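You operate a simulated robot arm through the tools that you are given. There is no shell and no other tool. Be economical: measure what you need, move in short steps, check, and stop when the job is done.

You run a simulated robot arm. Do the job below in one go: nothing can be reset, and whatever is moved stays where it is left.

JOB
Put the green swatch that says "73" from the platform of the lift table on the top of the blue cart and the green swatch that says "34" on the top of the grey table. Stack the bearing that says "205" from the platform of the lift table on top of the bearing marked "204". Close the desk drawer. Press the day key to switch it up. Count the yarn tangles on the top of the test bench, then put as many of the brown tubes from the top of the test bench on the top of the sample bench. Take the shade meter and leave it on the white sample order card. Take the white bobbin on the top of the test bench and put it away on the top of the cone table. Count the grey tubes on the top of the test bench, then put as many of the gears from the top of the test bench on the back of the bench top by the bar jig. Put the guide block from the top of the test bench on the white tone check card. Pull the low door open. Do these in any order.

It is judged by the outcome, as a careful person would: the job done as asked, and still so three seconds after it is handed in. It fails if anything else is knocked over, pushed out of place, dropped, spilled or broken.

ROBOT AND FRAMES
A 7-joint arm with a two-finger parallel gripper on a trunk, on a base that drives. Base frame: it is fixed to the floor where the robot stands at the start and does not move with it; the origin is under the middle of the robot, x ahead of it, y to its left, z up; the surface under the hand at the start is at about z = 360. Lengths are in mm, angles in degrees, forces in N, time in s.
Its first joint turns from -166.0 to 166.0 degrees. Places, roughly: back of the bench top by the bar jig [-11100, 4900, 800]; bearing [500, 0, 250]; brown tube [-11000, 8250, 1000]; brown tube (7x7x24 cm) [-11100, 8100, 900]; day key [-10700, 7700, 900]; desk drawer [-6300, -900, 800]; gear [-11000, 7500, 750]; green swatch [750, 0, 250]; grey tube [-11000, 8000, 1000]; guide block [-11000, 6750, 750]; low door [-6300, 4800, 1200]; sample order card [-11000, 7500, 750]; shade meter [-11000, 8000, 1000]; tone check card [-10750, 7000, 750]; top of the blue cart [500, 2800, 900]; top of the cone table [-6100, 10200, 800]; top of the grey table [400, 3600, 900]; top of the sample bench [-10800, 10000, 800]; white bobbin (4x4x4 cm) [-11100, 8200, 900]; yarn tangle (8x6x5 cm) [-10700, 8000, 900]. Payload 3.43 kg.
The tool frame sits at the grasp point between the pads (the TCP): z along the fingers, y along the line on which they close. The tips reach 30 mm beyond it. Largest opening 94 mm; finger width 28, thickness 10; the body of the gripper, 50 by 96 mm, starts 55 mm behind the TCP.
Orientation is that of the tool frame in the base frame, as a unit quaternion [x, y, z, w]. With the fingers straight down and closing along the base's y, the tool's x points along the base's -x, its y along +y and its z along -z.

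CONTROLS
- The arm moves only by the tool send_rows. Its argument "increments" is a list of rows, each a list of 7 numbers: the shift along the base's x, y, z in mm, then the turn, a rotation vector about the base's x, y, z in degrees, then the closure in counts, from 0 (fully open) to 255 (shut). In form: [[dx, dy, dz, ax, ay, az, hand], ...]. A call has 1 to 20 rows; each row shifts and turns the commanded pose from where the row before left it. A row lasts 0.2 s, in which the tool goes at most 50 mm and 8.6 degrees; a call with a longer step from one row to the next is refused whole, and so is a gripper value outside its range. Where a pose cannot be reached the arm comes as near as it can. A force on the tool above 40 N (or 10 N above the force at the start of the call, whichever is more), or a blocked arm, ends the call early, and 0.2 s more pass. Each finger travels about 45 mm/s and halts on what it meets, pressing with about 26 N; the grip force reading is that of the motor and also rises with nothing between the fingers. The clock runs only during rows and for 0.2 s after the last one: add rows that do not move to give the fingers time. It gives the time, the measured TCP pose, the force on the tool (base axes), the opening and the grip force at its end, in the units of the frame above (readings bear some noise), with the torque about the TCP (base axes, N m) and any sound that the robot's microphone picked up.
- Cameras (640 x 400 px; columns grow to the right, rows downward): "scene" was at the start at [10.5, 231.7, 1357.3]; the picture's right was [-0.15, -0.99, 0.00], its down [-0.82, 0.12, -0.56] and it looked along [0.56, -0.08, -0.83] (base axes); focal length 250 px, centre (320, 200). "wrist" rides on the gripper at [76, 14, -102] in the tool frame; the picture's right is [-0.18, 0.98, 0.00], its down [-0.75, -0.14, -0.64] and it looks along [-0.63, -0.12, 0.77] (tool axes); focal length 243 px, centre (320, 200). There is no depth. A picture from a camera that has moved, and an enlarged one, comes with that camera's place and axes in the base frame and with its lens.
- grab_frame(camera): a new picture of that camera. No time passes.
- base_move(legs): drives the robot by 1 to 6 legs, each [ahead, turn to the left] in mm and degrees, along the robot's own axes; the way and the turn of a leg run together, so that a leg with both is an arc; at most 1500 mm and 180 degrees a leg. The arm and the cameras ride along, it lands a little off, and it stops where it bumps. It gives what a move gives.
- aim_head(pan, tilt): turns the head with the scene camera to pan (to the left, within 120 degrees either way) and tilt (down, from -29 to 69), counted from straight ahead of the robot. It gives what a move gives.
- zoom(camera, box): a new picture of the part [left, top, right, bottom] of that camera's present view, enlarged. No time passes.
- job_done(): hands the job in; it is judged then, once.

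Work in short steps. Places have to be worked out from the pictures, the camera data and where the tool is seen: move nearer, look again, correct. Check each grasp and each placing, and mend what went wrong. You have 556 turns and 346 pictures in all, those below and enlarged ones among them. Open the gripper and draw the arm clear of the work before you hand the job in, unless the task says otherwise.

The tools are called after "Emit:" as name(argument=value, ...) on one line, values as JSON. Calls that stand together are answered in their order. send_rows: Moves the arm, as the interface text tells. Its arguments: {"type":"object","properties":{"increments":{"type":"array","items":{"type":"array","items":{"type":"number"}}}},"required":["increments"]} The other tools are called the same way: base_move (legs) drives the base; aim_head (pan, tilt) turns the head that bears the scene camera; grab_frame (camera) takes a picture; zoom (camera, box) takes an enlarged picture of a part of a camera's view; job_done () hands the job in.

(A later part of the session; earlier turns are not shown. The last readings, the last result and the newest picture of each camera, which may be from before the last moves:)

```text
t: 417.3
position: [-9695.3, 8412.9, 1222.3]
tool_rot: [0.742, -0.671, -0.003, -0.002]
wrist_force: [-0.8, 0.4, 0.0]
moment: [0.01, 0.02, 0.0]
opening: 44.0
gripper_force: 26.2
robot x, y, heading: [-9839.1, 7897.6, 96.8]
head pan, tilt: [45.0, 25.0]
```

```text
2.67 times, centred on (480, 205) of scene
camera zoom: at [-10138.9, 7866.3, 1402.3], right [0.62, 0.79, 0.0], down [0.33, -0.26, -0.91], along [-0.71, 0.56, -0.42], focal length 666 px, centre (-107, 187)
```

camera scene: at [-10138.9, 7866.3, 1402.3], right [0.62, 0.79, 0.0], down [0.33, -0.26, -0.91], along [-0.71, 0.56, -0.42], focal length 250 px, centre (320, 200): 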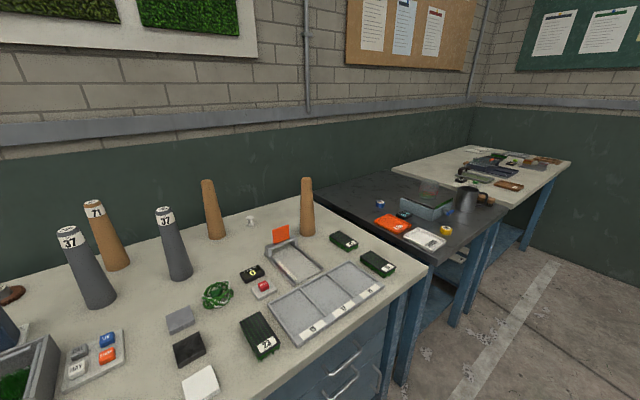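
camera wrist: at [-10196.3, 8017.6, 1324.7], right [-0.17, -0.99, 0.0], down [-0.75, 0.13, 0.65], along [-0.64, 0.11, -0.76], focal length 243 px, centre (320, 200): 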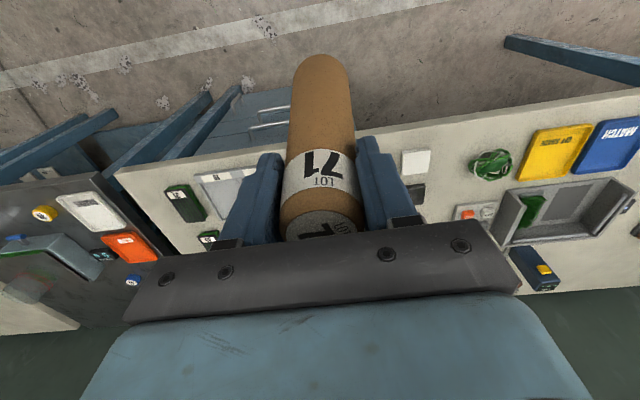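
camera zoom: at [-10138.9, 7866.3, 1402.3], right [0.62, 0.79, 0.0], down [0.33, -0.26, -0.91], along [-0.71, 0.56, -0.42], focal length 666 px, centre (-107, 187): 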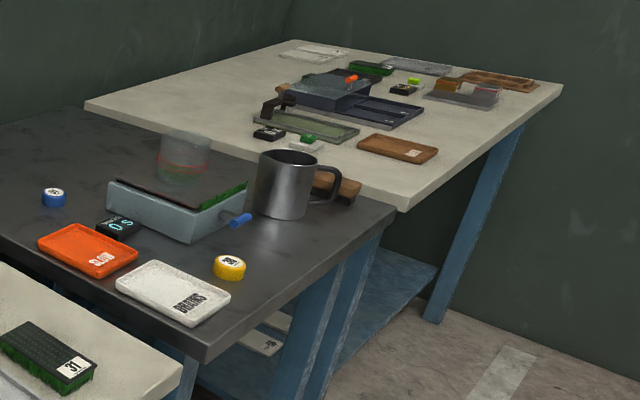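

Free area at the left part of the sample bench around (-10980, 9600). Drive north, then turn left to face it.

Emit:
base_move(legs=[[0, -7], [900, 0], [850, 0]])

Emit:
base_move(legs=[[0, 42]])

Emit:
base_move(legs=[[0, 42]])

Emit:
aim_head(pan=0, tilt=30)

Emit:
grab_frame(camera="scene")

Emit:
grab_frame(camera="wrist")

```text
t: 426.9
position: [-9619.8, 10141.4, 1223.2]
tool_rot: [-0.698, 0.716, 0.002, 0.002]
wrist_force: [0.2, 0.1, 0.2]
moment: [0.01, 0.0, 0.02]
opening: 44.0
gripper_force: 26.1
robot x, y, heading: [-9831.5, 9644.2, 89.3]
head pan, tilt: [45.0, 25.0]
```

```text
t: 429.5
position: [-10008.7, 10154.6, 1222.7]
tool_rot: [0.908, -0.418, -0.002, -0.001]
wrist_force: [-0.3, 0.3, -0.4]
moment: [-0.02, -0.02, 0.01]
opening: 44.1
gripper_force: 26.2
robot x, y, heading: [-9804.0, 9667.8, 131.2]
head pan, tilt: [45.0, 25.0]
```

```text
t: 432.1
position: [-10286.1, 9878.8, 1223.4]
tool_rot: [0.999, -0.051, -0.005, 0.0]
wrist_force: [0.0, 0.6, -0.1]
moment: [0.03, -0.03, 0.03]
opening: 44.1
gripper_force: 26.1
robot x, y, heading: [-9801.8, 9713.0, 174.8]
head pan, tilt: [45.0, 25.0]
```

```text
t: 433.2
position: [-10286.2, 9878.5, 1222.5]
tool_rot: [0.999, -0.051, -0.004, 0.0]
wrist_force: [-0.2, -0.4, -0.9]
moment: [-0.01, -0.01, -0.01]
opening: 44.3
gripper_force: 26.1
robot x, y, heading: [-9798.6, 9713.9, 174.8]
head pan, tilt: [0.0, 30.0]
```

```text
216 pictures are left
camera scene: at [-9854.3, 9486.0, 1394.3], right [0.09, 1.0, 0.0], down [0.5, -0.05, -0.87], along [-0.86, 0.08, -0.5], focal length 250 px, centre (320, 200)
```

scene: 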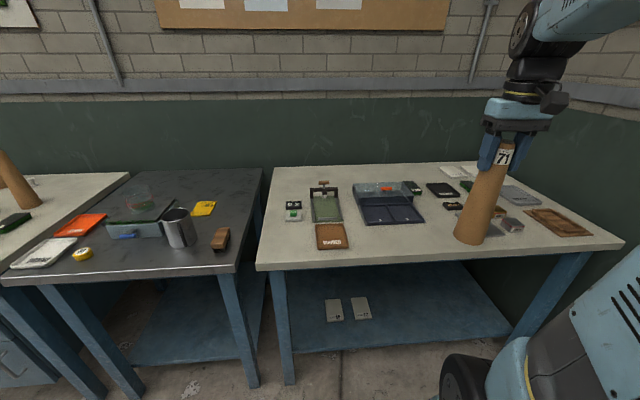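

```text
215 pictures are left
camera wrist: at [-10211.1, 9857.3, 1326.8], right [-0.28, -0.96, 0.0], down [-0.73, 0.22, 0.65], along [-0.62, 0.18, -0.76], focal length 243 px, centre (320, 200)
```

wrist: 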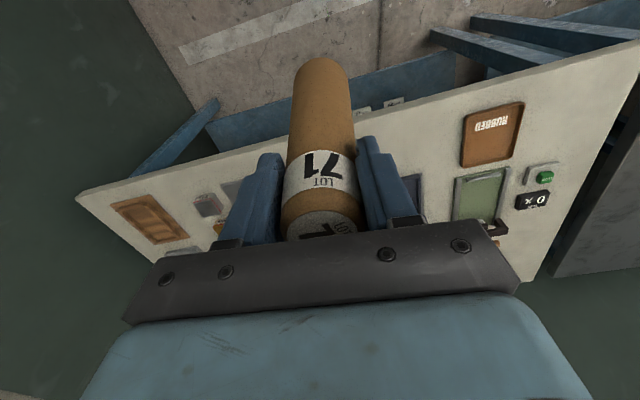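

Free strip at the front middle (x −10586…−10415, y 9650–9900). I correct yaw and move the tube above (-10500,9760) to check.

Emit:
send_rows(increments=[[-35, -20, 0, 0, 0, 5.8, 255], [-36, -20, 0, 0, 0, 0, 255], [-36, -20, 0, 0, 0, 0, 255], [-36, -20, 0, 0, 0, 0, 255], [-36, -20, 0, 0, 0, 0, 255], [-36, -19, 0, 0, 0, 0, 255], [0, 0, 0, 0, 0, 0, 255]])

Emit:
grab_frame(camera="wrist")

Emit:
grab_frame(camera="scene")

```text
t: 434.8
position: [-10503.7, 9760.0, 1227.2]
tool_rot: [1.0, 0.0, -0.004, -0.001]
wrist_force: [0.8, 0.1, -0.9]
moment: [0.0, 0.05, -0.01]
opening: 44.2
gripper_force: 25.3
robot x, y, heading: [-9801.9, 9711.0, 174.8]
head pan, tilt: [0.0, 30.0]
```

```text
214 pictures are left
camera wrist: at [-10427.3, 9746.1, 1329.4], right [-0.18, -0.98, 0.0], down [-0.75, 0.14, 0.65], along [-0.64, 0.12, -0.76], focal length 243 px, centre (320, 200)
```

wrist: 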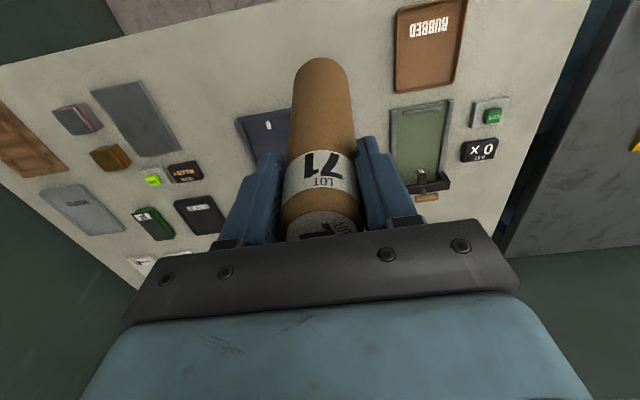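

```text
213 pictures are left
camera scene: at [-9854.6, 9486.2, 1394.3], right [0.09, 1.0, 0.0], down [0.5, -0.05, -0.87], along [-0.86, 0.08, -0.5], focal length 250 px, centre (320, 200)
```

scene: 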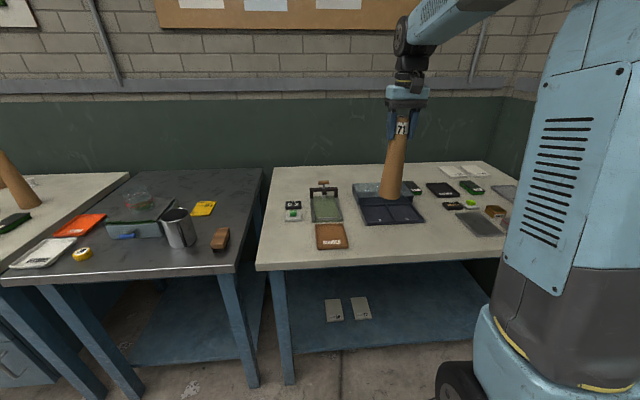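

The front strip is free for y 9640–10080. I place this tube at (-10495,9880).

Emit:
send_rows(increments=[[3, 40, 0, 0, 0, 0, 255], [3, 40, 0, 0, 0, 0, 255], [3, 40, 0, 0, 0, 0, 255], [0, 0, -40, 0, 0, 0, 255], [0, 0, -45, 0, 0, 0, 255], [0, 0, -40, 0, 0, 0, 255], [0, 0, 0, 0, 0, 0, 255]])

Emit:
grab_frame(camera="wrist")

Emit:
grab_frame(camera="scene")

```text
t: 436.4
position: [-10491.2, 9879.2, 1100.5]
tool_rot: [1.0, 0.0, -0.003, 0.0]
wrist_force: [0.1, 1.2, -0.4]
moment: [0.02, 0.03, 0.0]
opening: 44.1
gripper_force: 26.1
robot x, y, heading: [-9801.2, 9714.9, 174.7]
head pan, tilt: [0.0, 30.0]
```

```text
212 pictures are left
camera wrist: at [-10414.4, 9864.7, 1203.9], right [-0.18, -0.98, 0.0], down [-0.75, 0.14, 0.65], along [-0.64, 0.12, -0.76], focal length 243 px, centre (320, 200)
```

wrist: 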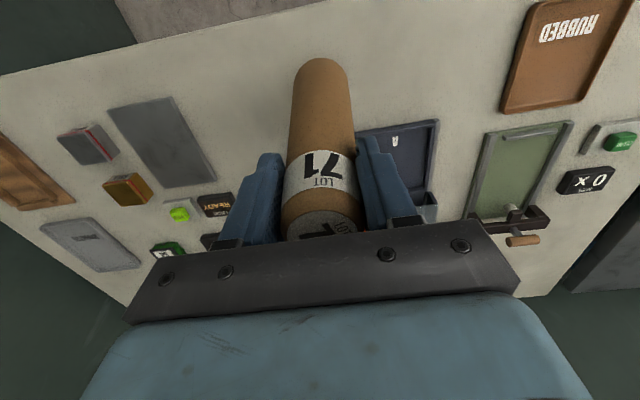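

```text
211 pictures are left
camera scene: at [-9854.5, 9486.1, 1394.3], right [0.09, 1.0, 0.0], down [0.5, -0.05, -0.87], along [-0.86, 0.08, -0.5], focal length 250 px, centre (320, 200)
```

scene: 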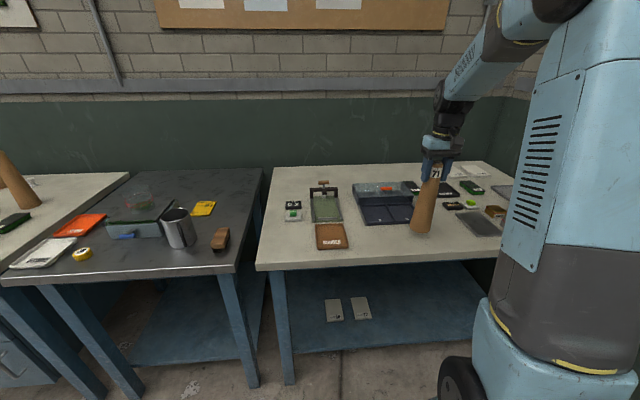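

Clear landing. Descend slowly to contact.

Emit:
send_rows(increments=[[0, 0, -20, 0, 0, 0, 255], [0, 0, -10, 0, 0, 0, 255], [0, 0, -4, 0, 0, 0, 255], [0, 0, -3, 0, 0, 0, 255], [0, 0, -3, 0, 0, 0, 255], [0, 0, -2, 0, 0, 0, 255], [0, 0, -2, 0, 0, 0, 255], [0, 0, -2, 0, 0, 0, 255]])

```text
t: 438.2
position: [-10491.9, 9880.2, 1054.0]
tool_rot: [1.0, -0.001, -0.005, -0.001]
wrist_force: [-4.2, -1.4, 26.8]
moment: [-0.09, 0.36, -0.02]
opening: 44.5
gripper_force: 26.1
robot x, y, heading: [-9799.4, 9716.2, 175.0]
head pan, tilt: [0.0, 30.0]
```

Contact (27 N). Ease, open, and rise.

Emit:
send_rows(increments=[[0, 0, 1.5, 0, 0, 0, 255], [0, 0, 0, 0, 0, 0, 200], [0, 0, 0, 0, 0, 0, 100], [0, 0, 0, 0, 0, 0, 40], [0, 0, 0, 0, 0, 0, 0], [0, 0, 25, 0, 0, 0, 0], [0, 0, 45, 0, 0, 0, 0], [0, 0, 45, 0, 0, 0, 0], [0, 0, 45, 0, 0, 0, 0]])

Emit:
grab_frame(camera="scene")

```text
t: 440.2
position: [-10493.1, 9877.0, 1212.0]
tool_rot: [1.0, 0.0, -0.004, 0.0]
wrist_force: [0.2, 0.8, 0.1]
moment: [0.0, -0.04, 0.01]
opening: 93.8
gripper_force: 0.1
robot x, y, heading: [-9799.8, 9711.9, 174.7]
head pan, tilt: [0.0, 30.0]
```

```text
210 pictures are left
camera scene: at [-9854.8, 9486.2, 1394.3], right [0.09, 1.0, 0.0], down [0.5, -0.05, -0.87], along [-0.86, 0.08, -0.5], focal length 250 px, centre (320, 200)
```

scene: 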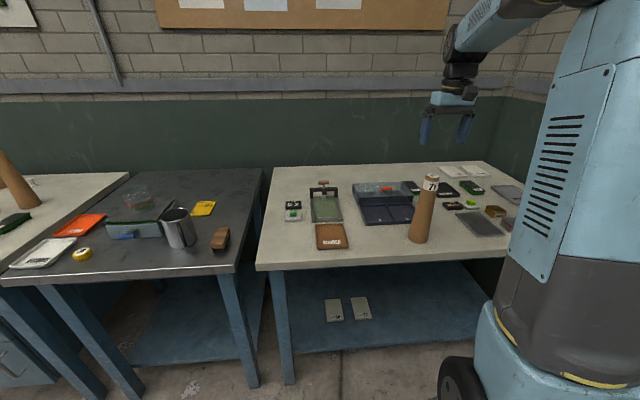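

Tube 1 stands on the sample bench. For the second tube (near (-10850,8322)), I turn left to face south and will reach it to the robot's right, so I can just reverse back. Retract first.

Emit:
send_rows(increments=[[45, -20, 0, 0, 0, 0, 0], [45, -20, 0, 0, 0, 0, 0], [45, -20, 0, 0, 0, 0, 0], [40, -20, 0, 0, 0, 0, 0]])

Emit:
base_move(legs=[[0, 43]])

Emit:
base_move(legs=[[0, 43]])

Emit:
aim_head(pan=-60, tilt=30)

Emit:
grab_frame(camera="scene")

```text
t: 441.2
position: [-10320.3, 9802.3, 1214.9]
tool_rot: [1.0, 0.0, -0.003, 0.0]
wrist_force: [-0.1, -0.7, -0.7]
moment: [0.01, -0.06, 0.02]
opening: 93.9
gripper_force: 0.0
robot x, y, heading: [-9803.1, 9716.1, 174.8]
head pan, tilt: [0.0, 30.0]
```

```text
t: 443.9
position: [-10239.0, 9423.9, 1216.1]
tool_rot: [0.93, 0.367, -0.003, 0.001]
wrist_force: [0.8, 0.2, -0.1]
moment: [0.01, 0.0, 0.03]
opening: 94.4
gripper_force: 0.2
robot x, y, heading: [-9828.0, 9748.0, -142.5]
head pan, tilt: [0.0, 30.0]
```

```text
t: 446.5
position: [-9902.9, 9223.0, 1215.9]
tool_rot: [0.728, 0.686, -0.002, 0.003]
wrist_force: [-0.2, -0.2, 0.0]
moment: [-0.03, 0.0, 0.02]
opening: 93.9
gripper_force: 0.1
robot x, y, heading: [-9866.4, 9747.0, -98.8]
head pan, tilt: [0.0, 30.0]
```

```text
t: 447.8
position: [-9903.0, 9223.7, 1215.5]
tool_rot: [0.727, 0.686, -0.002, 0.002]
wrist_force: [0.1, 0.6, 0.3]
moment: [0.01, -0.01, -0.03]
opening: 93.9
gripper_force: 0.1
robot x, y, heading: [-9868.1, 9748.3, -98.8]
head pan, tilt: [-60.0, 30.0]
```

```text
209 pictures are left
camera scene: at [-9711.9, 9741.8, 1394.3], right [-0.36, 0.93, 0.0], down [0.47, 0.18, -0.87], along [-0.81, -0.31, -0.5], focal length 250 px, centre (320, 200)
```

scene: 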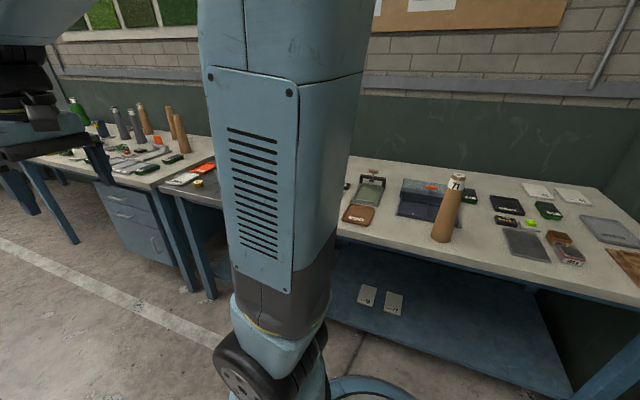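

Adjust heading by +3° and drive 1100 mm south.

Emit:
base_move(legs=[[0, 3], [1100, 0]])

Emit:
aim_head(pan=-50, tilt=40)

Emit:
grab_frame(camera="scene")

```text
t: 453.9
position: [-10008.7, 8147.4, 1216.9]
tool_rot: [0.718, 0.696, -0.002, 0.003]
wrist_force: [0.2, -0.6, -0.9]
moment: [0.01, 0.02, -0.01]
opening: 94.0
gripper_force: 0.0
robot x, y, heading: [-9988.0, 8679.3, -97.4]
head pan, tilt: [-60.0, 30.0]
```

```text
t: 454.6
position: [-10008.9, 8148.2, 1217.5]
tool_rot: [0.718, 0.696, -0.003, 0.002]
wrist_force: [0.4, -0.4, -0.5]
moment: [0.02, -0.01, 0.0]
opening: 94.3
gripper_force: 0.1
robot x, y, heading: [-9989.2, 8672.3, -97.1]
head pan, tilt: [-50.0, 40.0]
```

```text
208 pictures are left
camera scene: at [-9821.6, 8660.3, 1379.0], right [-0.54, 0.84, 0.0], down [0.54, 0.35, -0.77], along [-0.64, -0.41, -0.64], focal length 250 px, centre (320, 200)
```

scene: 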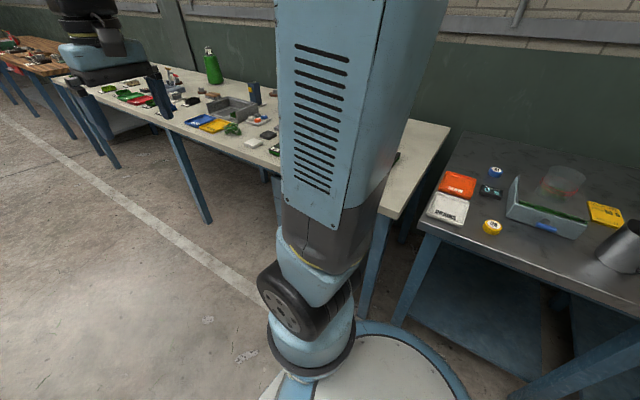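

I swing the arm to the right over the bench toward the tube, rotating the tool with it.

Emit:
send_rows(increments=[[-44, 12, 0, 0, 0, -7.4, 0], [-44, 12, 0, 0, 0, -7.4, 0], [-44, 12, 0, 0, 0, -7.4, 0], [-44, 12, 0, 0, 0, -7.4, 0], [-44, 12, 0, 0, 0, -7.4, 0], [-44, 12, 0, 0, 0, -7.4, 0], [-44, 12, 0, 0, 0, -7.4, 0], [-44, 12, 0, 0, 0, -7.4, 0], [-44, 13, 0, 0, 0, 0, 0], [-44, 13, 0, 0, 0, 0, 0], [-44, 13, 0, 0, 0, 0, 0], [-44, 13, 0, 0, 0, 0, 0], [-44, 13, 0, 0, 0, 0, 0], [-44, 13, 0, 0, 0, 0, 0], [-44, 13, 0, 0, 0, 0, 0], [0, 0, 0, 0, 0, 0, 0]])

Emit:
grab_frame(camera="wrist")

Emit:
grab_frame(camera="scene")

```text
t: 458.0
position: [-10667.7, 8335.2, 1217.3]
tool_rot: [0.968, 0.251, -0.003, 0.001]
wrist_force: [0.3, -0.2, 0.7]
moment: [0.05, 0.04, 0.03]
opening: 93.9
gripper_force: 0.1
robot x, y, heading: [-9991.9, 8673.8, -97.0]
head pan, tilt: [-50.0, 40.0]
```

```text
207 pictures are left
camera wrist: at [-10592.3, 8360.2, 1320.4], right [0.32, -0.95, 0.0], down [-0.72, -0.24, 0.65], along [-0.61, -0.21, -0.76], focal length 243 px, centre (320, 200)
```

wrist: 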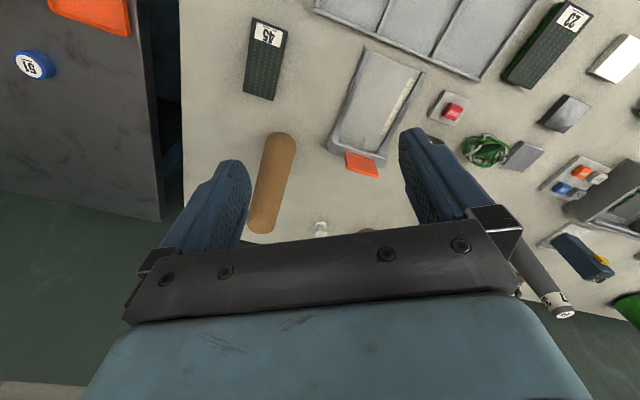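

```text
206 pictures are left
camera scene: at [-9821.6, 8660.1, 1378.9], right [-0.54, 0.84, 0.0], down [0.54, 0.35, -0.77], along [-0.64, -0.42, -0.64], focal length 250 px, centre (320, 200)
```

scene: 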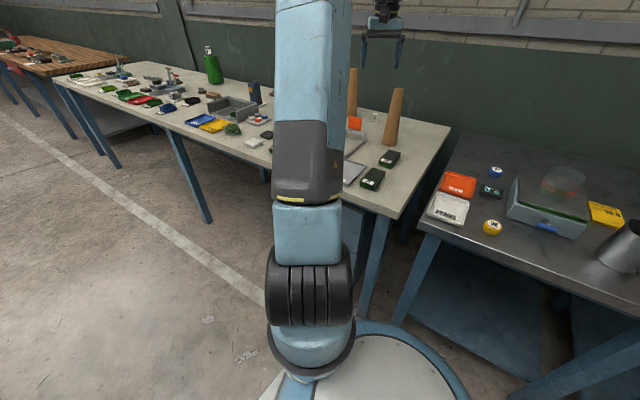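

Tube at about (-10837,8360). I move above it and check.

Emit:
send_rows(increments=[[-42, 6, 0, 0, 0, 0, 0], [-42, 6, 0, 0, 0, 0, 0], [-42, 6, 0, 0, 0, 0, 0], [-42, 7, -20, 0, 0, 0, 0], [0, 0, -40, 0, 0, 0, 0], [0, 0, 0, 0, 0, 0, 0]])

Emit:
grab_frame(camera="wrist")

```text
t: 459.4
position: [-10836.2, 8362.9, 1155.6]
tool_rot: [0.968, 0.251, -0.003, 0.001]
wrist_force: [0.2, -0.3, 0.7]
moment: [0.0, 0.02, 0.03]
opening: 93.7
gripper_force: 0.1
robot x, y, heading: [-9986.9, 8675.5, -97.3]
head pan, tilt: [-50.0, 40.0]
```

```text
205 pictures are left
camera wrist: at [-10761.2, 8387.7, 1258.2], right [0.32, -0.95, 0.0], down [-0.72, -0.24, 0.65], along [-0.61, -0.21, -0.76], focal length 243 px, centre (320, 200)
```

wrist: 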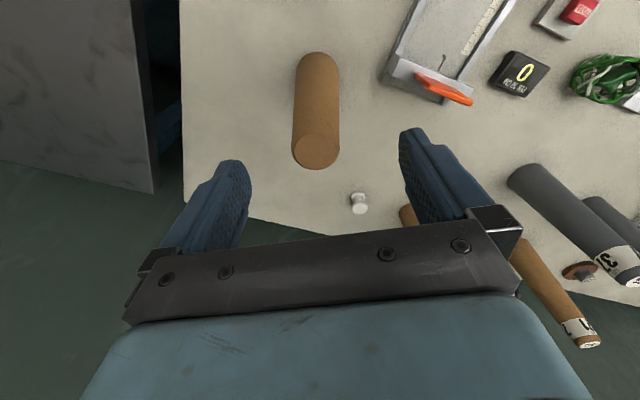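

Correct by (−10,−3) and descend to grip.

Emit:
send_rows(increments=[[-10, -3, -30, 0, 0, 0, 0], [0, 0, -35, 0, 0, 0, 0], [0, 0, -33, 0, 0, 0, 0], [0, 0, 0, 0, 0, 0, 255], [0, 0, 0, 0, 0, 0, 255], [0, 0, 0, 0, 0, 0, 255], [0, 0, 0, 0, 0, 0, 255], [0, 0, 0, 0, 0, 0, 255]])

Emit:
grab_frame(camera="wrist")

```text
t: 461.2
position: [-10847.8, 8355.8, 1058.7]
tool_rot: [0.968, 0.252, -0.004, 0.001]
wrist_force: [0.2, -0.6, -0.2]
moment: [0.01, 0.02, -0.01]
opening: 43.1
gripper_force: 26.3
robot x, y, heading: [-9992.9, 8671.2, -97.4]
head pan, tilt: [-50.0, 40.0]
```

```text
204 pictures are left
camera wrist: at [-10772.7, 8382.1, 1161.9], right [0.32, -0.95, 0.0], down [-0.72, -0.24, 0.65], along [-0.61, -0.21, -0.76], focal length 243 px, centre (320, 200)
```

wrist: 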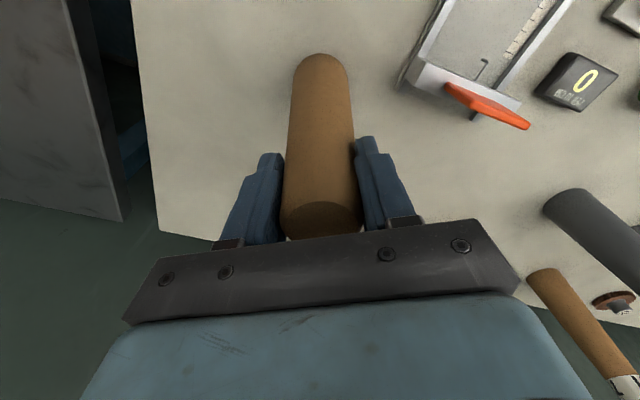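

Gripped. Lift and bring the arm back over the floor in front of the robot, then reverse to the sample bench.

Emit:
send_rows(increments=[[0, 0, 30, 0, 0, 0, 255], [0, 0, 45, 0, 0, 0, 255], [0, 0, 45, 0, 0, 0, 255], [0, 0, 45, 0, 0, 0, 255], [45, -5, 0, 0, 0, 0, 255], [46, -12, 0, 0, 0, 0, 255], [46, -12, 0, 0, 0, 0, 255], [46, -12, 0, 0, 0, 0, 255], [46, -12, 0, 0, 0, 0, 255], [46, -12, 0, 0, 0, 0, 255], [46, -12, 0, 0, 0, 0, 255], [46, -12, 0, 0, 0, 0, 255], [46, -12, 0, 0, 0, 0, 255], [46, -12, 0, 0, 0, 0, 255], [46, -12, 0, 0, 0, 0, 255], [46, -12, 0, 0, 0, 0, 255], [46, -12, 0, 0, 0, 0, 255], [0, 0, 0, 0, 0, 0, 255]])

Emit:
base_move(legs=[[-1100, 0]])

Emit:
grab_frame(camera="scene")

```text
t: 465.0
position: [-10239.8, 8213.8, 1219.1]
tool_rot: [0.968, 0.252, -0.004, 0.001]
wrist_force: [-0.5, -1.1, 0.7]
moment: [0.01, 0.0, 0.04]
opening: 43.0
gripper_force: 25.7
out of reach, approached as far as the arm can: row 4
robot x, y, heading: [-9992.6, 8670.0, -97.1]
head pan, tilt: [-50.0, 40.0]
```

```text
t: 470.6
position: [-10106.8, 9279.6, 1219.4]
tool_rot: [0.967, 0.253, -0.004, 0.001]
wrist_force: [-0.6, -0.5, -0.8]
moment: [0.0, 0.01, -0.03]
opening: 43.1
gripper_force: 25.4
robot x, y, heading: [-9854.6, 9741.4, -97.0]
head pan, tilt: [-50.0, 40.0]
```

```text
203 pictures are left
camera scene: at [-9689.7, 9728.2, 1378.9], right [-0.55, 0.84, 0.0], down [0.54, 0.35, -0.77], along [-0.64, -0.42, -0.64], focal length 250 px, centre (320, 200)
```

scene: 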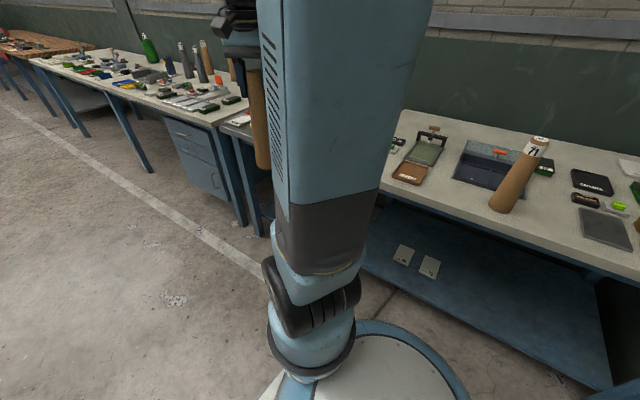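

Now swing to (-10495,9740) over the sample bench.

Emit:
send_rows(increments=[[-30, 38, 0, 0, 0, -7.3, 255], [-30, 38, 0, 0, 0, -7.3, 255], [-30, 38, 0, 0, 0, -7.3, 255], [-30, 38, 0, 0, 0, -7.3, 255], [-32, 38, 0, 0, 0, 0, 255], [-32, 38, 0, 0, 0, 0, 255], [-32, 38, 0, 0, 0, 0, 255], [-32, 38, 0, 0, 0, 0, 255], [-32, 38, 0, 0, 0, 0, 255], [-35, 36, 0, 0, 0, 0, 255], [-35, 36, 0, 0, 0, 0, 255], [-37, 30, 0, 0, 0, 0, 255], [0, 16, 0, 0, 0, 0, 255], [0, 0, 0, 0, 0, 0, 255]])

Emit:
grab_frame(camera="wrist")

Emit:
grab_frame(camera="scene")

```text
refused: row 10 steps farther than a row can; nothing moved
```

```text
202 pictures are left
camera wrist: at [-10032.6, 9306.5, 1322.3], right [0.32, -0.95, 0.0], down [-0.72, -0.24, 0.65], along [-0.61, -0.21, -0.76], focal length 243 px, centre (320, 200)
```

wrist: 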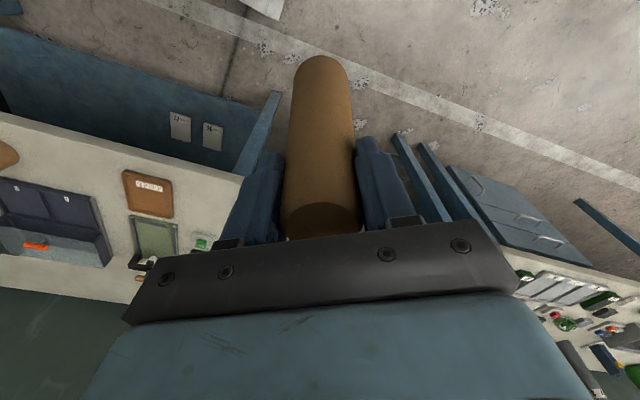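

```text
201 pictures are left
camera scene: at [-9689.7, 9728.2, 1378.9], right [-0.55, 0.84, 0.0], down [0.54, 0.35, -0.77], along [-0.64, -0.42, -0.64], focal length 250 px, centre (320, 200)
```

scene: 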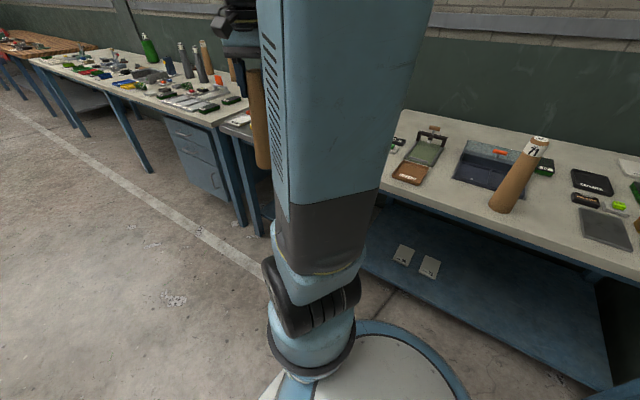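

I must keep row norms <50 (and stop batching pictures with risky rows). Resend.

Emit:
send_rows(increments=[[-30, 36, 0, 0, 0, -7.3, 255], [-30, 36, 0, 0, 0, -7.3, 255], [-30, 36, 0, 0, 0, -7.3, 255], [-30, 36, 0, 0, 0, -7.3, 255], [-30, 36, 0, 0, 0, 0, 255], [-30, 36, 0, 0, 0, 0, 255], [-30, 36, 0, 0, 0, 0, 255], [-30, 36, 0, 0, 0, 0, 255], [-30, 36, 0, 0, 0, 0, 255], [-30, 36, 0, 0, 0, 0, 255], [-30, 36, 0, 0, 0, 0, 255], [-30, 36, 0, 0, 0, 0, 255], [-28, 28, 0, 0, 0, 0, 255], [0, 0, 0, 0, 0, 0, 255]])

Emit:
grab_frame(camera="wrist")

```text
t: 473.6
position: [-10494.4, 9739.7, 1218.8]
tool_rot: [1.0, 0.0, -0.003, 0.0]
wrist_force: [-0.1, 0.3, -0.1]
moment: [-0.02, 0.05, 0.0]
opening: 43.0
gripper_force: 26.2
robot x, y, heading: [-9852.8, 9740.7, -96.7]
head pan, tilt: [-50.0, 40.0]
```

```text
200 pictures are left
camera wrist: at [-10417.5, 9726.8, 1321.2], right [-0.18, -0.98, 0.0], down [-0.75, 0.14, 0.65], along [-0.64, 0.12, -0.76], focal length 243 px, centre (320, 200)
```

wrist: 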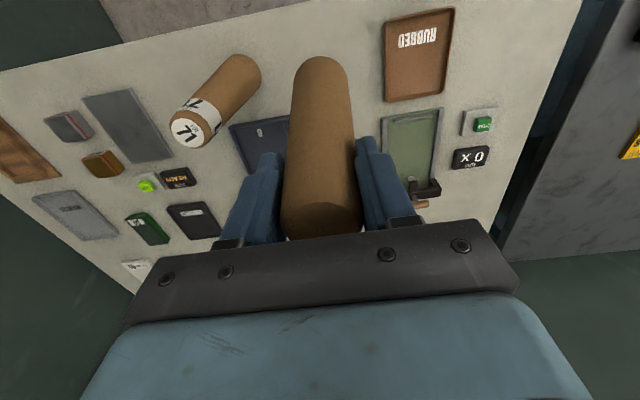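

Clear. Descend to contact in steps.

Emit:
send_rows(increments=[[0, 3, -45, 0, 0, 0, 255], [0, 0, -45, 0, 0, 0, 255], [0, 0, -40, 0, 0, 0, 255], [0, 0, -18, 0, 0, 0, 255], [0, 0, -4, 0, 0, 0, 255], [0, 0, -3, 0, 0, 0, 255], [0, 0, -3, 0, 0, 0, 255], [0, 0, -2, 0, 0, 0, 255], [0, 0, -2, 0, 0, 0, 255], [0, 0, -2, 0, 0, 0, 255], [0, 0, -2, 0, 0, 0, 255]])

```text
t: 476.0
position: [-10496.1, 9744.0, 1055.7]
tool_rot: [1.0, 0.001, -0.004, -0.001]
wrist_force: [-4.3, -0.4, 26.9]
moment: [-0.13, 0.26, 0.02]
opening: 43.5
gripper_force: 25.6
robot x, y, heading: [-9859.2, 9741.2, -96.9]
head pan, tilt: [-50.0, 40.0]
```

Emit:
send_rows(increments=[[0, 0, 1.5, 0, 0, 0, 255], [0, 0, 0, 0, 0, 0, 200], [0, 0, 0, 0, 0, 0, 100], [0, 0, 0, 0, 0, 0, 40], [0, 0, 0, 0, 0, 0, 0], [0, 0, 25, 0, 0, 0, 0], [0, 0, 45, 0, 0, 0, 0], [0, 0, 45, 0, 0, 0, 0], [0, 0, 45, 0, 0, 0, 0]])

Emit:
grab_frame(camera="wrist")

```text
t: 478.0
position: [-10497.3, 9743.3, 1215.7]
tool_rot: [1.0, 0.001, -0.003, 0.0]
wrist_force: [-0.7, -0.9, -0.3]
moment: [0.02, 0.0, 0.0]
opening: 94.1
gripper_force: 0.1
robot x, y, heading: [-9858.5, 9742.9, -97.0]
head pan, tilt: [-50.0, 40.0]
```

```text
199 pictures are left
camera wrist: at [-10419.9, 9729.5, 1318.8], right [-0.18, -0.98, 0.0], down [-0.75, 0.14, 0.65], along [-0.64, 0.12, -0.76], focal length 243 px, centre (320, 200)
```

wrist: 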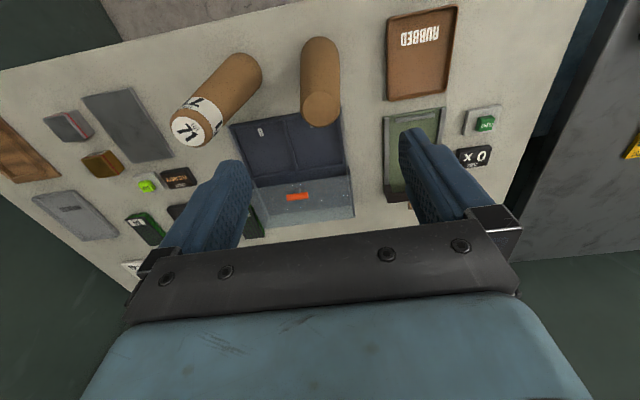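

Both tubes are in place. Next the bobbin at (-11053,8202). I bring the arm back in front, drive south and turn to face the bench.

Emit:
send_rows(increments=[[35, -32, 0, 0, 0, 7.3, 0], [35, -32, 0, 0, 0, 7.3, 0], [35, -32, 0, 0, 0, 7.3, 0], [35, -32, 0, 0, 0, 7.3, 0], [35, -32, 0, 0, 0, 7.3, 0], [35, -32, 0, 0, 0, 7.3, 0], [35, -32, 0, 0, 0, 7.3, 0], [35, -32, 0, 0, 0, 7.3, 0], [35, -32, 0, 0, 0, 7.3, 0], [35, -32, 0, 0, 0, 7.3, 0], [35, -32, 0, 0, 0, 7.3, 0], [30, -32, 0, 0, 0, 0, 0], [30, -32, 0, 0, 0, 0, 0]])

Emit:
base_move(legs=[[1450, 0]])

Emit:
base_move(legs=[[0, -42]])

Emit:
base_move(legs=[[0, -42]])

```text
t: 480.8
position: [-10047.5, 9328.7, 1213.6]
tool_rot: [0.764, 0.645, -0.003, 0.002]
wrist_force: [0.0, -0.2, 0.8]
moment: [-0.04, -0.02, -0.02]
opening: 94.0
gripper_force: 0.0
robot x, y, heading: [-9856.6, 9740.9, -96.9]
head pan, tilt: [-50.0, 40.0]
```

```text
t: 488.1
position: [-10225.1, 7907.7, 1213.0]
tool_rot: [0.765, 0.644, -0.003, 0.003]
wrist_force: [-0.1, 0.8, -0.1]
moment: [0.0, -0.01, 0.05]
opening: 94.1
gripper_force: 0.1
robot x, y, heading: [-10037.4, 8325.4, -97.2]
head pan, tilt: [-50.0, 40.0]
```

```text
t: 490.6
position: [-10448.2, 8129.5, 1215.3]
tool_rot: [0.941, 0.339, -0.003, 0.001]
wrist_force: [0.3, 0.0, 0.1]
moment: [0.02, 0.02, -0.01]
opening: 94.0
gripper_force: 0.1
robot x, y, heading: [-10010.4, 8296.1, -137.6]
head pan, tilt: [-50.0, 40.0]
```

```text
t: 493.1
position: [-10448.6, 8463.6, 1214.8]
tool_rot: [1.0, -0.019, -0.004, 0.0]
wrist_force: [-0.5, 0.1, 0.2]
moment: [0.02, 0.01, 0.0]
opening: 93.8
gripper_force: 0.0
robot x, y, heading: [-10014.9, 8255.0, -178.9]
head pan, tilt: [-50.0, 40.0]
```

Move 120 mm closer, then bring the hand over the bobbin area.

Emit:
base_move(legs=[[120, 0]])

Emit:
send_rows(increments=[[-38, -25, 0, 0, 0, 2.2, 0], [-38, -25, 0, 0, 0, 0, 0], [-38, -25, 0, 0, 0, 0, 0], [-38, -25, 0, 0, 0, 0, 0], [-38, -25, 0, 0, 0, 0, 0], [-38, -25, 0, 0, 0, 0, 0], [-38, -25, 0, 0, 0, 0, 0], [-38, -25, 0, 0, 0, 0, 0], [-38, -25, 0, 0, 0, 0, 0], [-38, -25, 0, 0, 0, 0, 0], [0, 0, 0, 0, 0, 0, 0]])

Emit:
grab_frame(camera="wrist")

```text
t: 494.4
position: [-10562.0, 8461.6, 1215.0]
tool_rot: [1.0, -0.019, -0.003, 0.0]
wrist_force: [-0.6, 0.3, -0.3]
moment: [-0.02, -0.01, 0.0]
opening: 93.9
gripper_force: 0.1
robot x, y, heading: [-10127.8, 8252.1, -179.2]
head pan, tilt: [-50.0, 40.0]
```

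```text
t: 496.8
position: [-10945.4, 8213.3, 1215.9]
tool_rot: [1.0, -0.001, -0.005, 0.0]
wrist_force: [0.1, -0.9, -0.3]
moment: [-0.03, -0.02, -0.01]
opening: 94.0
gripper_force: 0.1
robot x, y, heading: [-10131.8, 8253.3, -178.8]
head pan, tilt: [-50.0, 40.0]
```

```text
198 pictures are left
camera wrist: at [-10867.2, 8199.6, 1318.8], right [-0.19, -0.98, 0.0], down [-0.75, 0.14, 0.65], along [-0.64, 0.12, -0.76], focal length 243 px, centre (320, 200)
```

wrist: 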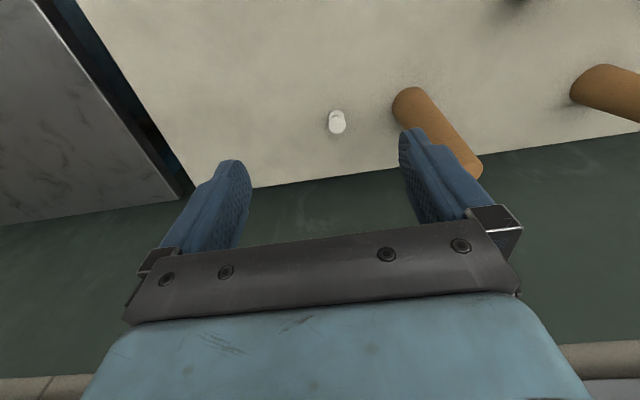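

Bobbin at (-11052,8202). Descend above it and check.

Emit:
send_rows(increments=[[-36, -4, -20, 0, 0, 0, 0], [-36, -4, -30, 0, 0, 0, 0], [-34, -3, -30, 0, 0, 0, 0], [0, 0, -45, 0, 0, 0, 0], [0, 0, -45, 0, 0, 0, 0], [0, 0, -45, 0, 0, 0, 0], [0, 0, 0, 0, 0, 0, 0]])

Emit:
grab_frame(camera="wrist")

```text
t: 498.4
position: [-11048.3, 8197.9, 1001.9]
tool_rot: [1.0, -0.001, -0.003, 0.0]
wrist_force: [0.9, 1.0, 0.3]
moment: [0.01, 0.01, -0.02]
opening: 94.0
gripper_force: 0.1
robot x, y, heading: [-10126.7, 8251.9, -178.9]
head pan, tilt: [-50.0, 40.0]
```

```text
197 pictures are left
camera wrist: at [-10970.9, 8183.8, 1104.3], right [-0.19, -0.98, 0.0], down [-0.75, 0.14, 0.65], along [-0.64, 0.12, -0.76], focal length 243 px, centre (320, 200)
```

wrist: 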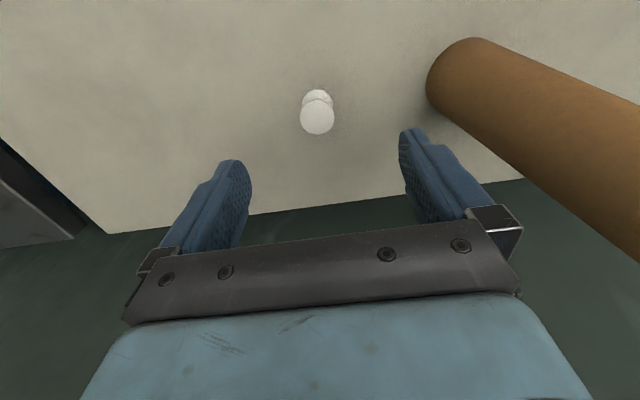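

Centre (-11050.5,8201.5). Descend and grip.

Emit:
send_rows(increments=[[-2, 4, -40, 0, 0, 0, 0], [0, 0, -40, 0, 0, 0, 0], [0, 0, -22, 0, 0, 0, 0], [0, 0, -6, 0, 0, 0, 0], [0, 0, 0, 0, 0, 0, 255], [0, 0, 0, 0, 0, 0, 255], [0, 0, 0, 0, 0, 0, 255], [0, 0, 0, 0, 0, 0, 255], [0, 0, 0, 0, 0, 0, 255]])

Emit:
grab_frame(camera="wrist")

```text
t: 500.4
position: [-11051.2, 8203.2, 892.8]
tool_rot: [1.0, -0.001, -0.003, 0.0]
wrist_force: [-0.2, -0.8, 0.4]
moment: [0.0, -0.01, 0.02]
opening: 30.3
gripper_force: 26.3
robot x, y, heading: [-10127.8, 8254.5, -178.9]
head pan, tilt: [-50.0, 40.0]
```

```text
196 pictures are left
camera wrist: at [-10974.6, 8188.6, 995.1], right [-0.19, -0.98, 0.0], down [-0.75, 0.14, 0.65], along [-0.64, 0.12, -0.76], focal length 243 px, centre (320, 200)
```

wrist: 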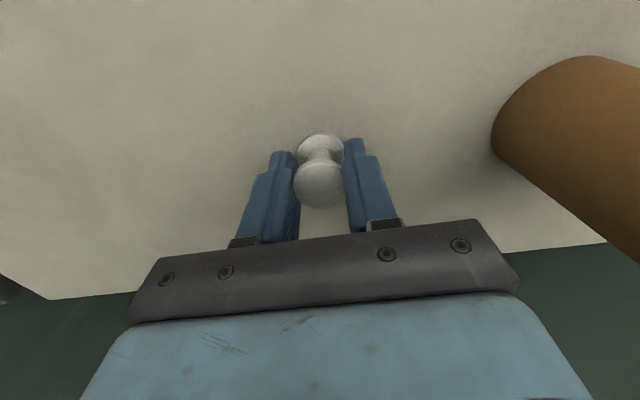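

Gripped the bobbin. Lift, retract, and look to the east for the cone table.

Emit:
send_rows(increments=[[0, 0, 40, 0, 0, 0, 255], [0, 0, 45, 0, 0, 0, 255], [0, 0, 45, 0, 0, 0, 255], [0, 0, 45, 0, 0, 0, 255], [0, 0, 45, 0, 0, 0, 255], [0, 0, 45, 0, 0, 0, 255], [0, 0, 40, 0, 0, 0, 255], [46, 5, 0, 0, 0, 0, 255], [46, 5, 0, 0, 0, 0, 255], [46, 5, 0, 0, 0, 0, 255], [46, 5, 0, 0, 0, 0, 255], [46, 5, 0, 0, 0, 0, 255], [46, 5, 0, 0, 0, 0, 255], [46, 5, 0, 0, 0, 0, 255], [46, 5, 0, 0, 0, 0, 255], [46, 5, 0, 0, 0, 0, 255]])

Emit:
base_move(legs=[[-500, 0]])

Emit:
aim_head(pan=-120, tilt=15)

Emit:
grab_frame(camera="scene")

Emit:
aim_head(pan=120, tilt=15)

Emit:
grab_frame(camera="scene")

```text
t: 503.8
position: [-10636.1, 8250.6, 1198.9]
tool_rot: [1.0, -0.001, -0.002, 0.0]
wrist_force: [-1.1, 0.0, -0.1]
moment: [0.01, -0.05, 0.03]
opening: 29.7
gripper_force: 25.7
robot x, y, heading: [-10127.1, 8256.0, -178.9]
head pan, tilt: [-50.0, 40.0]
```

```text
t: 506.7
position: [-10140.8, 8255.7, 1197.4]
tool_rot: [1.0, 0.005, -0.004, 0.0]
wrist_force: [-0.1, 1.0, 0.3]
moment: [0.0, 0.01, 0.04]
opening: 29.8
gripper_force: 25.6
robot x, y, heading: [-9632.9, 8264.5, -178.3]
head pan, tilt: [-50.0, 40.0]
```

```text
t: 508.1
position: [-10140.2, 8255.0, 1199.7]
tool_rot: [1.0, 0.006, -0.004, 0.0]
wrist_force: [0.6, -0.8, 0.3]
moment: [0.02, 0.0, 0.01]
opening: 29.6
gripper_force: 26.1
robot x, y, heading: [-9634.2, 8265.5, -178.4]
head pan, tilt: [-120.0, 15.0]
```

```text
195 pictures are left
camera scene: at [-9523.7, 8116.0, 1418.5], right [0.88, -0.47, 0.0], down [-0.12, -0.23, -0.97], along [0.46, 0.85, -0.26], focal length 250 px, centre (320, 200)
```

scene: 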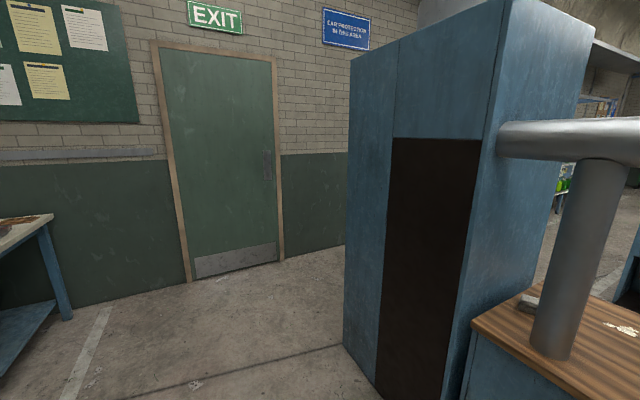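

```text
t: 511.5
position: [-10140.7, 8254.8, 1197.8]
tool_rot: [1.0, 0.005, -0.004, 0.0]
wrist_force: [0.6, 0.0, -1.1]
moment: [-0.03, 0.0, 0.01]
opening: 29.6
gripper_force: 25.6
robot x, y, heading: [-9632.5, 8267.3, -178.5]
head pan, tilt: [120.0, 15.0]
```

```text
194 pictures are left
camera scene: at [-9519.1, 7954.3, 1418.5], right [-0.85, -0.52, 0.0], down [-0.14, 0.22, -0.97], along [0.51, -0.82, -0.26], focal length 250 px, centre (320, 200)
```

scene: 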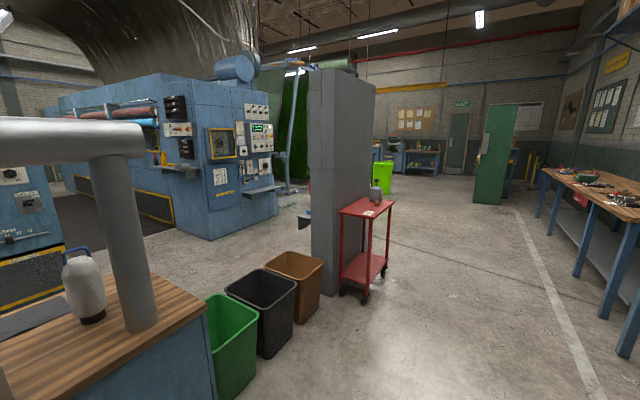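

A machine block is directly east; the passage is probably north of it along y≈10000. I turn right to north, drive up and look east.

Emit:
base_move(legs=[[0, -43]])

Emit:
base_move(legs=[[0, -43]])

Emit:
base_move(legs=[[0, -5], [1500, 0]])

Emit:
aim_head(pan=-90, tilt=15)

Emit:
grab_frame(camera="scene")

```text
t: 514.1
position: [-10009.2, 8604.8, 1199.1]
tool_rot: [0.931, -0.364, -0.003, -0.002]
wrist_force: [0.1, -0.5, 0.0]
moment: [-0.02, -0.01, 0.01]
opening: 29.7
gripper_force: 25.4
robot x, y, heading: [-9660.0, 8233.5, 138.7]
head pan, tilt: [120.0, 15.0]
```

```text
t: 516.8
position: [-9653.5, 8748.4, 1199.8]
tool_rot: [0.728, -0.685, -0.002, -0.003]
wrist_force: [-1.0, 0.7, 0.4]
moment: [0.02, -0.03, 0.0]
opening: 29.5
gripper_force: 25.8
robot x, y, heading: [-9702.6, 8238.3, 94.9]
head pan, tilt: [120.0, 15.0]
```

```text
t: 524.6
position: [-9627.7, 10187.7, 1198.5]
tool_rot: [-0.702, 0.712, 0.002, 0.002]
wrist_force: [-0.7, 0.3, -0.1]
moment: [-0.02, 0.04, 0.01]
opening: 29.7
gripper_force: 26.3
robot x, y, heading: [-9711.2, 9678.1, 90.5]
head pan, tilt: [120.0, 15.0]
```

```text
t: 527.7
position: [-9627.4, 10188.2, 1199.8]
tool_rot: [-0.702, 0.712, 0.001, 0.002]
wrist_force: [-0.8, 0.4, 0.0]
moment: [-0.01, 0.0, 0.0]
opening: 29.9
gripper_force: 26.0
robot x, y, heading: [-9710.7, 9678.2, 91.2]
head pan, tilt: [-90.0, 15.0]
```

```text
193 pictures are left
camera scene: at [-9851.7, 9620.7, 1418.5], right [0.02, -1.0, 0.0], down [-0.26, 0.0, -0.97], along [0.97, 0.01, -0.26], focal length 250 px, centre (320, 200)
```

scene: 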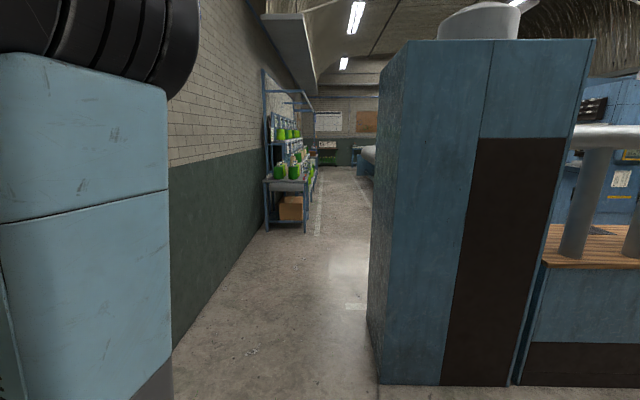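

The cone table (rack of green cones) is visible to the east at about x −6390, y 9880–10450. I turn right to face east and drive along the corridor at y≈9740.

Emit:
base_move(legs=[[0, -43]])

Emit:
base_move(legs=[[0, -43]])

Emit:
aim_head(pan=0, tilt=15)

Emit:
grab_frame(camera="scene")

```text
t: 530.3
position: [-9305.0, 9997.0, 1200.1]
tool_rot: [-0.396, 0.918, 0.002, 0.003]
wrist_force: [-0.4, 0.2, 0.1]
moment: [0.02, 0.03, -0.01]
opening: 29.9
gripper_force: 26.0
robot x, y, heading: [-9739.2, 9703.8, 48.6]
head pan, tilt: [-90.0, 15.0]
```

```text
t: 532.9
position: [-9217.4, 9619.9, 1201.9]
tool_rot: [-0.03, 1.0, 0.0, 0.004]
wrist_force: [-0.1, 0.7, 0.0]
moment: [-0.01, -0.01, -0.01]
opening: 29.7
gripper_force: 26.3
robot x, y, heading: [-9740.2, 9750.3, 5.5]
head pan, tilt: [-90.0, 15.0]
```

```text
t: 534.6
position: [-9219.0, 9621.2, 1201.1]
tool_rot: [-0.031, 1.0, 0.0, 0.002]
wrist_force: [0.0, -0.3, 0.5]
moment: [0.02, 0.02, -0.01]
opening: 29.5
gripper_force: 25.9
robot x, y, heading: [-9738.3, 9750.1, 5.4]
head pan, tilt: [0.0, 15.0]
```

```text
192 pictures are left
camera scene: at [-9728.9, 9988.3, 1418.5], right [0.09, -1.0, 0.0], down [-0.26, -0.02, -0.97], along [0.96, 0.09, -0.26], focal length 250 px, centre (320, 200)
```

scene: 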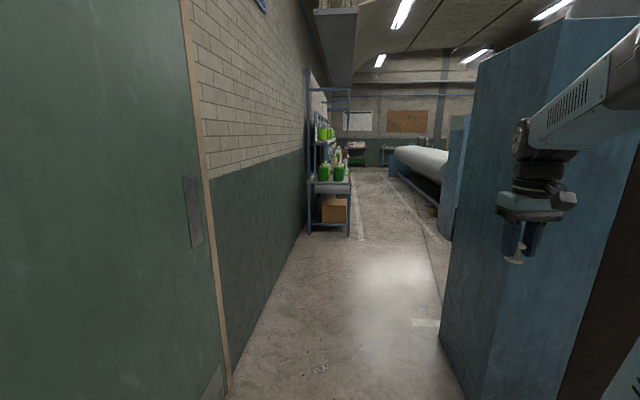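

I centre the arm, drive 1 m on the current heading (drifts north for clearance), then straighten.

Emit:
send_rows(increments=[[0, 45, 0, 0, 0, 0, 255], [0, 45, 0, 0, 0, 0, 255], [0, 45, 0, 0, 0, 0, 255]])

Emit:
base_move(legs=[[1000, 0], [0, -4], [1400, 0]])

Emit:
grab_frame(camera="scene")

```text
t: 535.4
position: [-9220.1, 9757.1, 1201.8]
tool_rot: [-0.029, 1.0, 0.0, 0.004]
wrist_force: [0.2, -0.6, 0.3]
moment: [0.03, 0.02, -0.02]
opening: 29.8
gripper_force: 26.2
robot x, y, heading: [-9738.2, 9747.7, 5.2]
head pan, tilt: [0.0, 15.0]
```

```text
t: 547.8
position: [-6816.8, 9864.4, 1201.8]
tool_rot: [-0.006, 1.0, 0.0, 0.004]
wrist_force: [0.4, 0.5, 0.4]
moment: [0.0, -0.03, 0.0]
opening: 29.7
gripper_force: 26.4
robot x, y, heading: [-7332.9, 9876.5, 2.7]
head pan, tilt: [0.0, 15.0]
```

```text
191 pictures are left
camera scene: at [-7312.4, 10116.6, 1418.5], right [0.05, -1.0, 0.0], down [-0.26, -0.01, -0.97], along [0.96, 0.05, -0.26], focal length 250 px, centre (320, 200)
```

scene: 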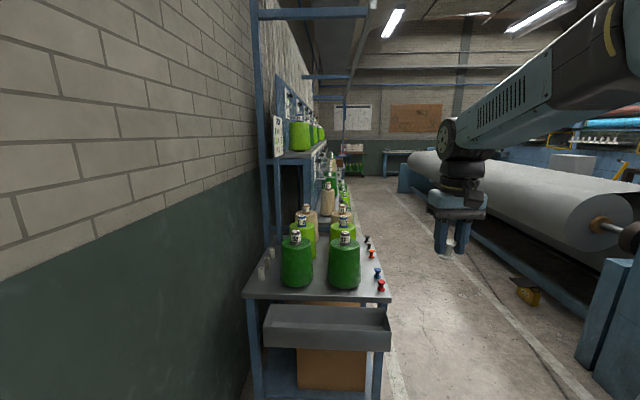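

The cone table is ahead with cones and bobbins. Zoom to see how bobbins are arranged.

Emit:
zoom(camera="scene", box=[230, 200, 410, 320])

```text
3.33 times, centred on (320, 260) of scene
camera zoom: at [-7312.4, 10116.6, 1418.5], right [0.05, -1.0, 0.0], down [-0.26, -0.01, -0.97], along [0.96, 0.05, -0.26], focal length 832 px, centre (320, 0)
```

zoom: 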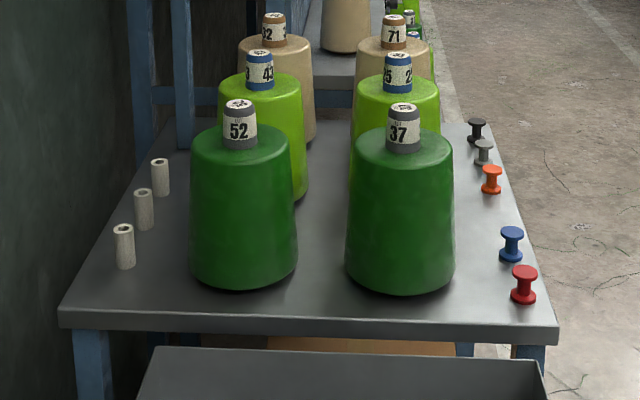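

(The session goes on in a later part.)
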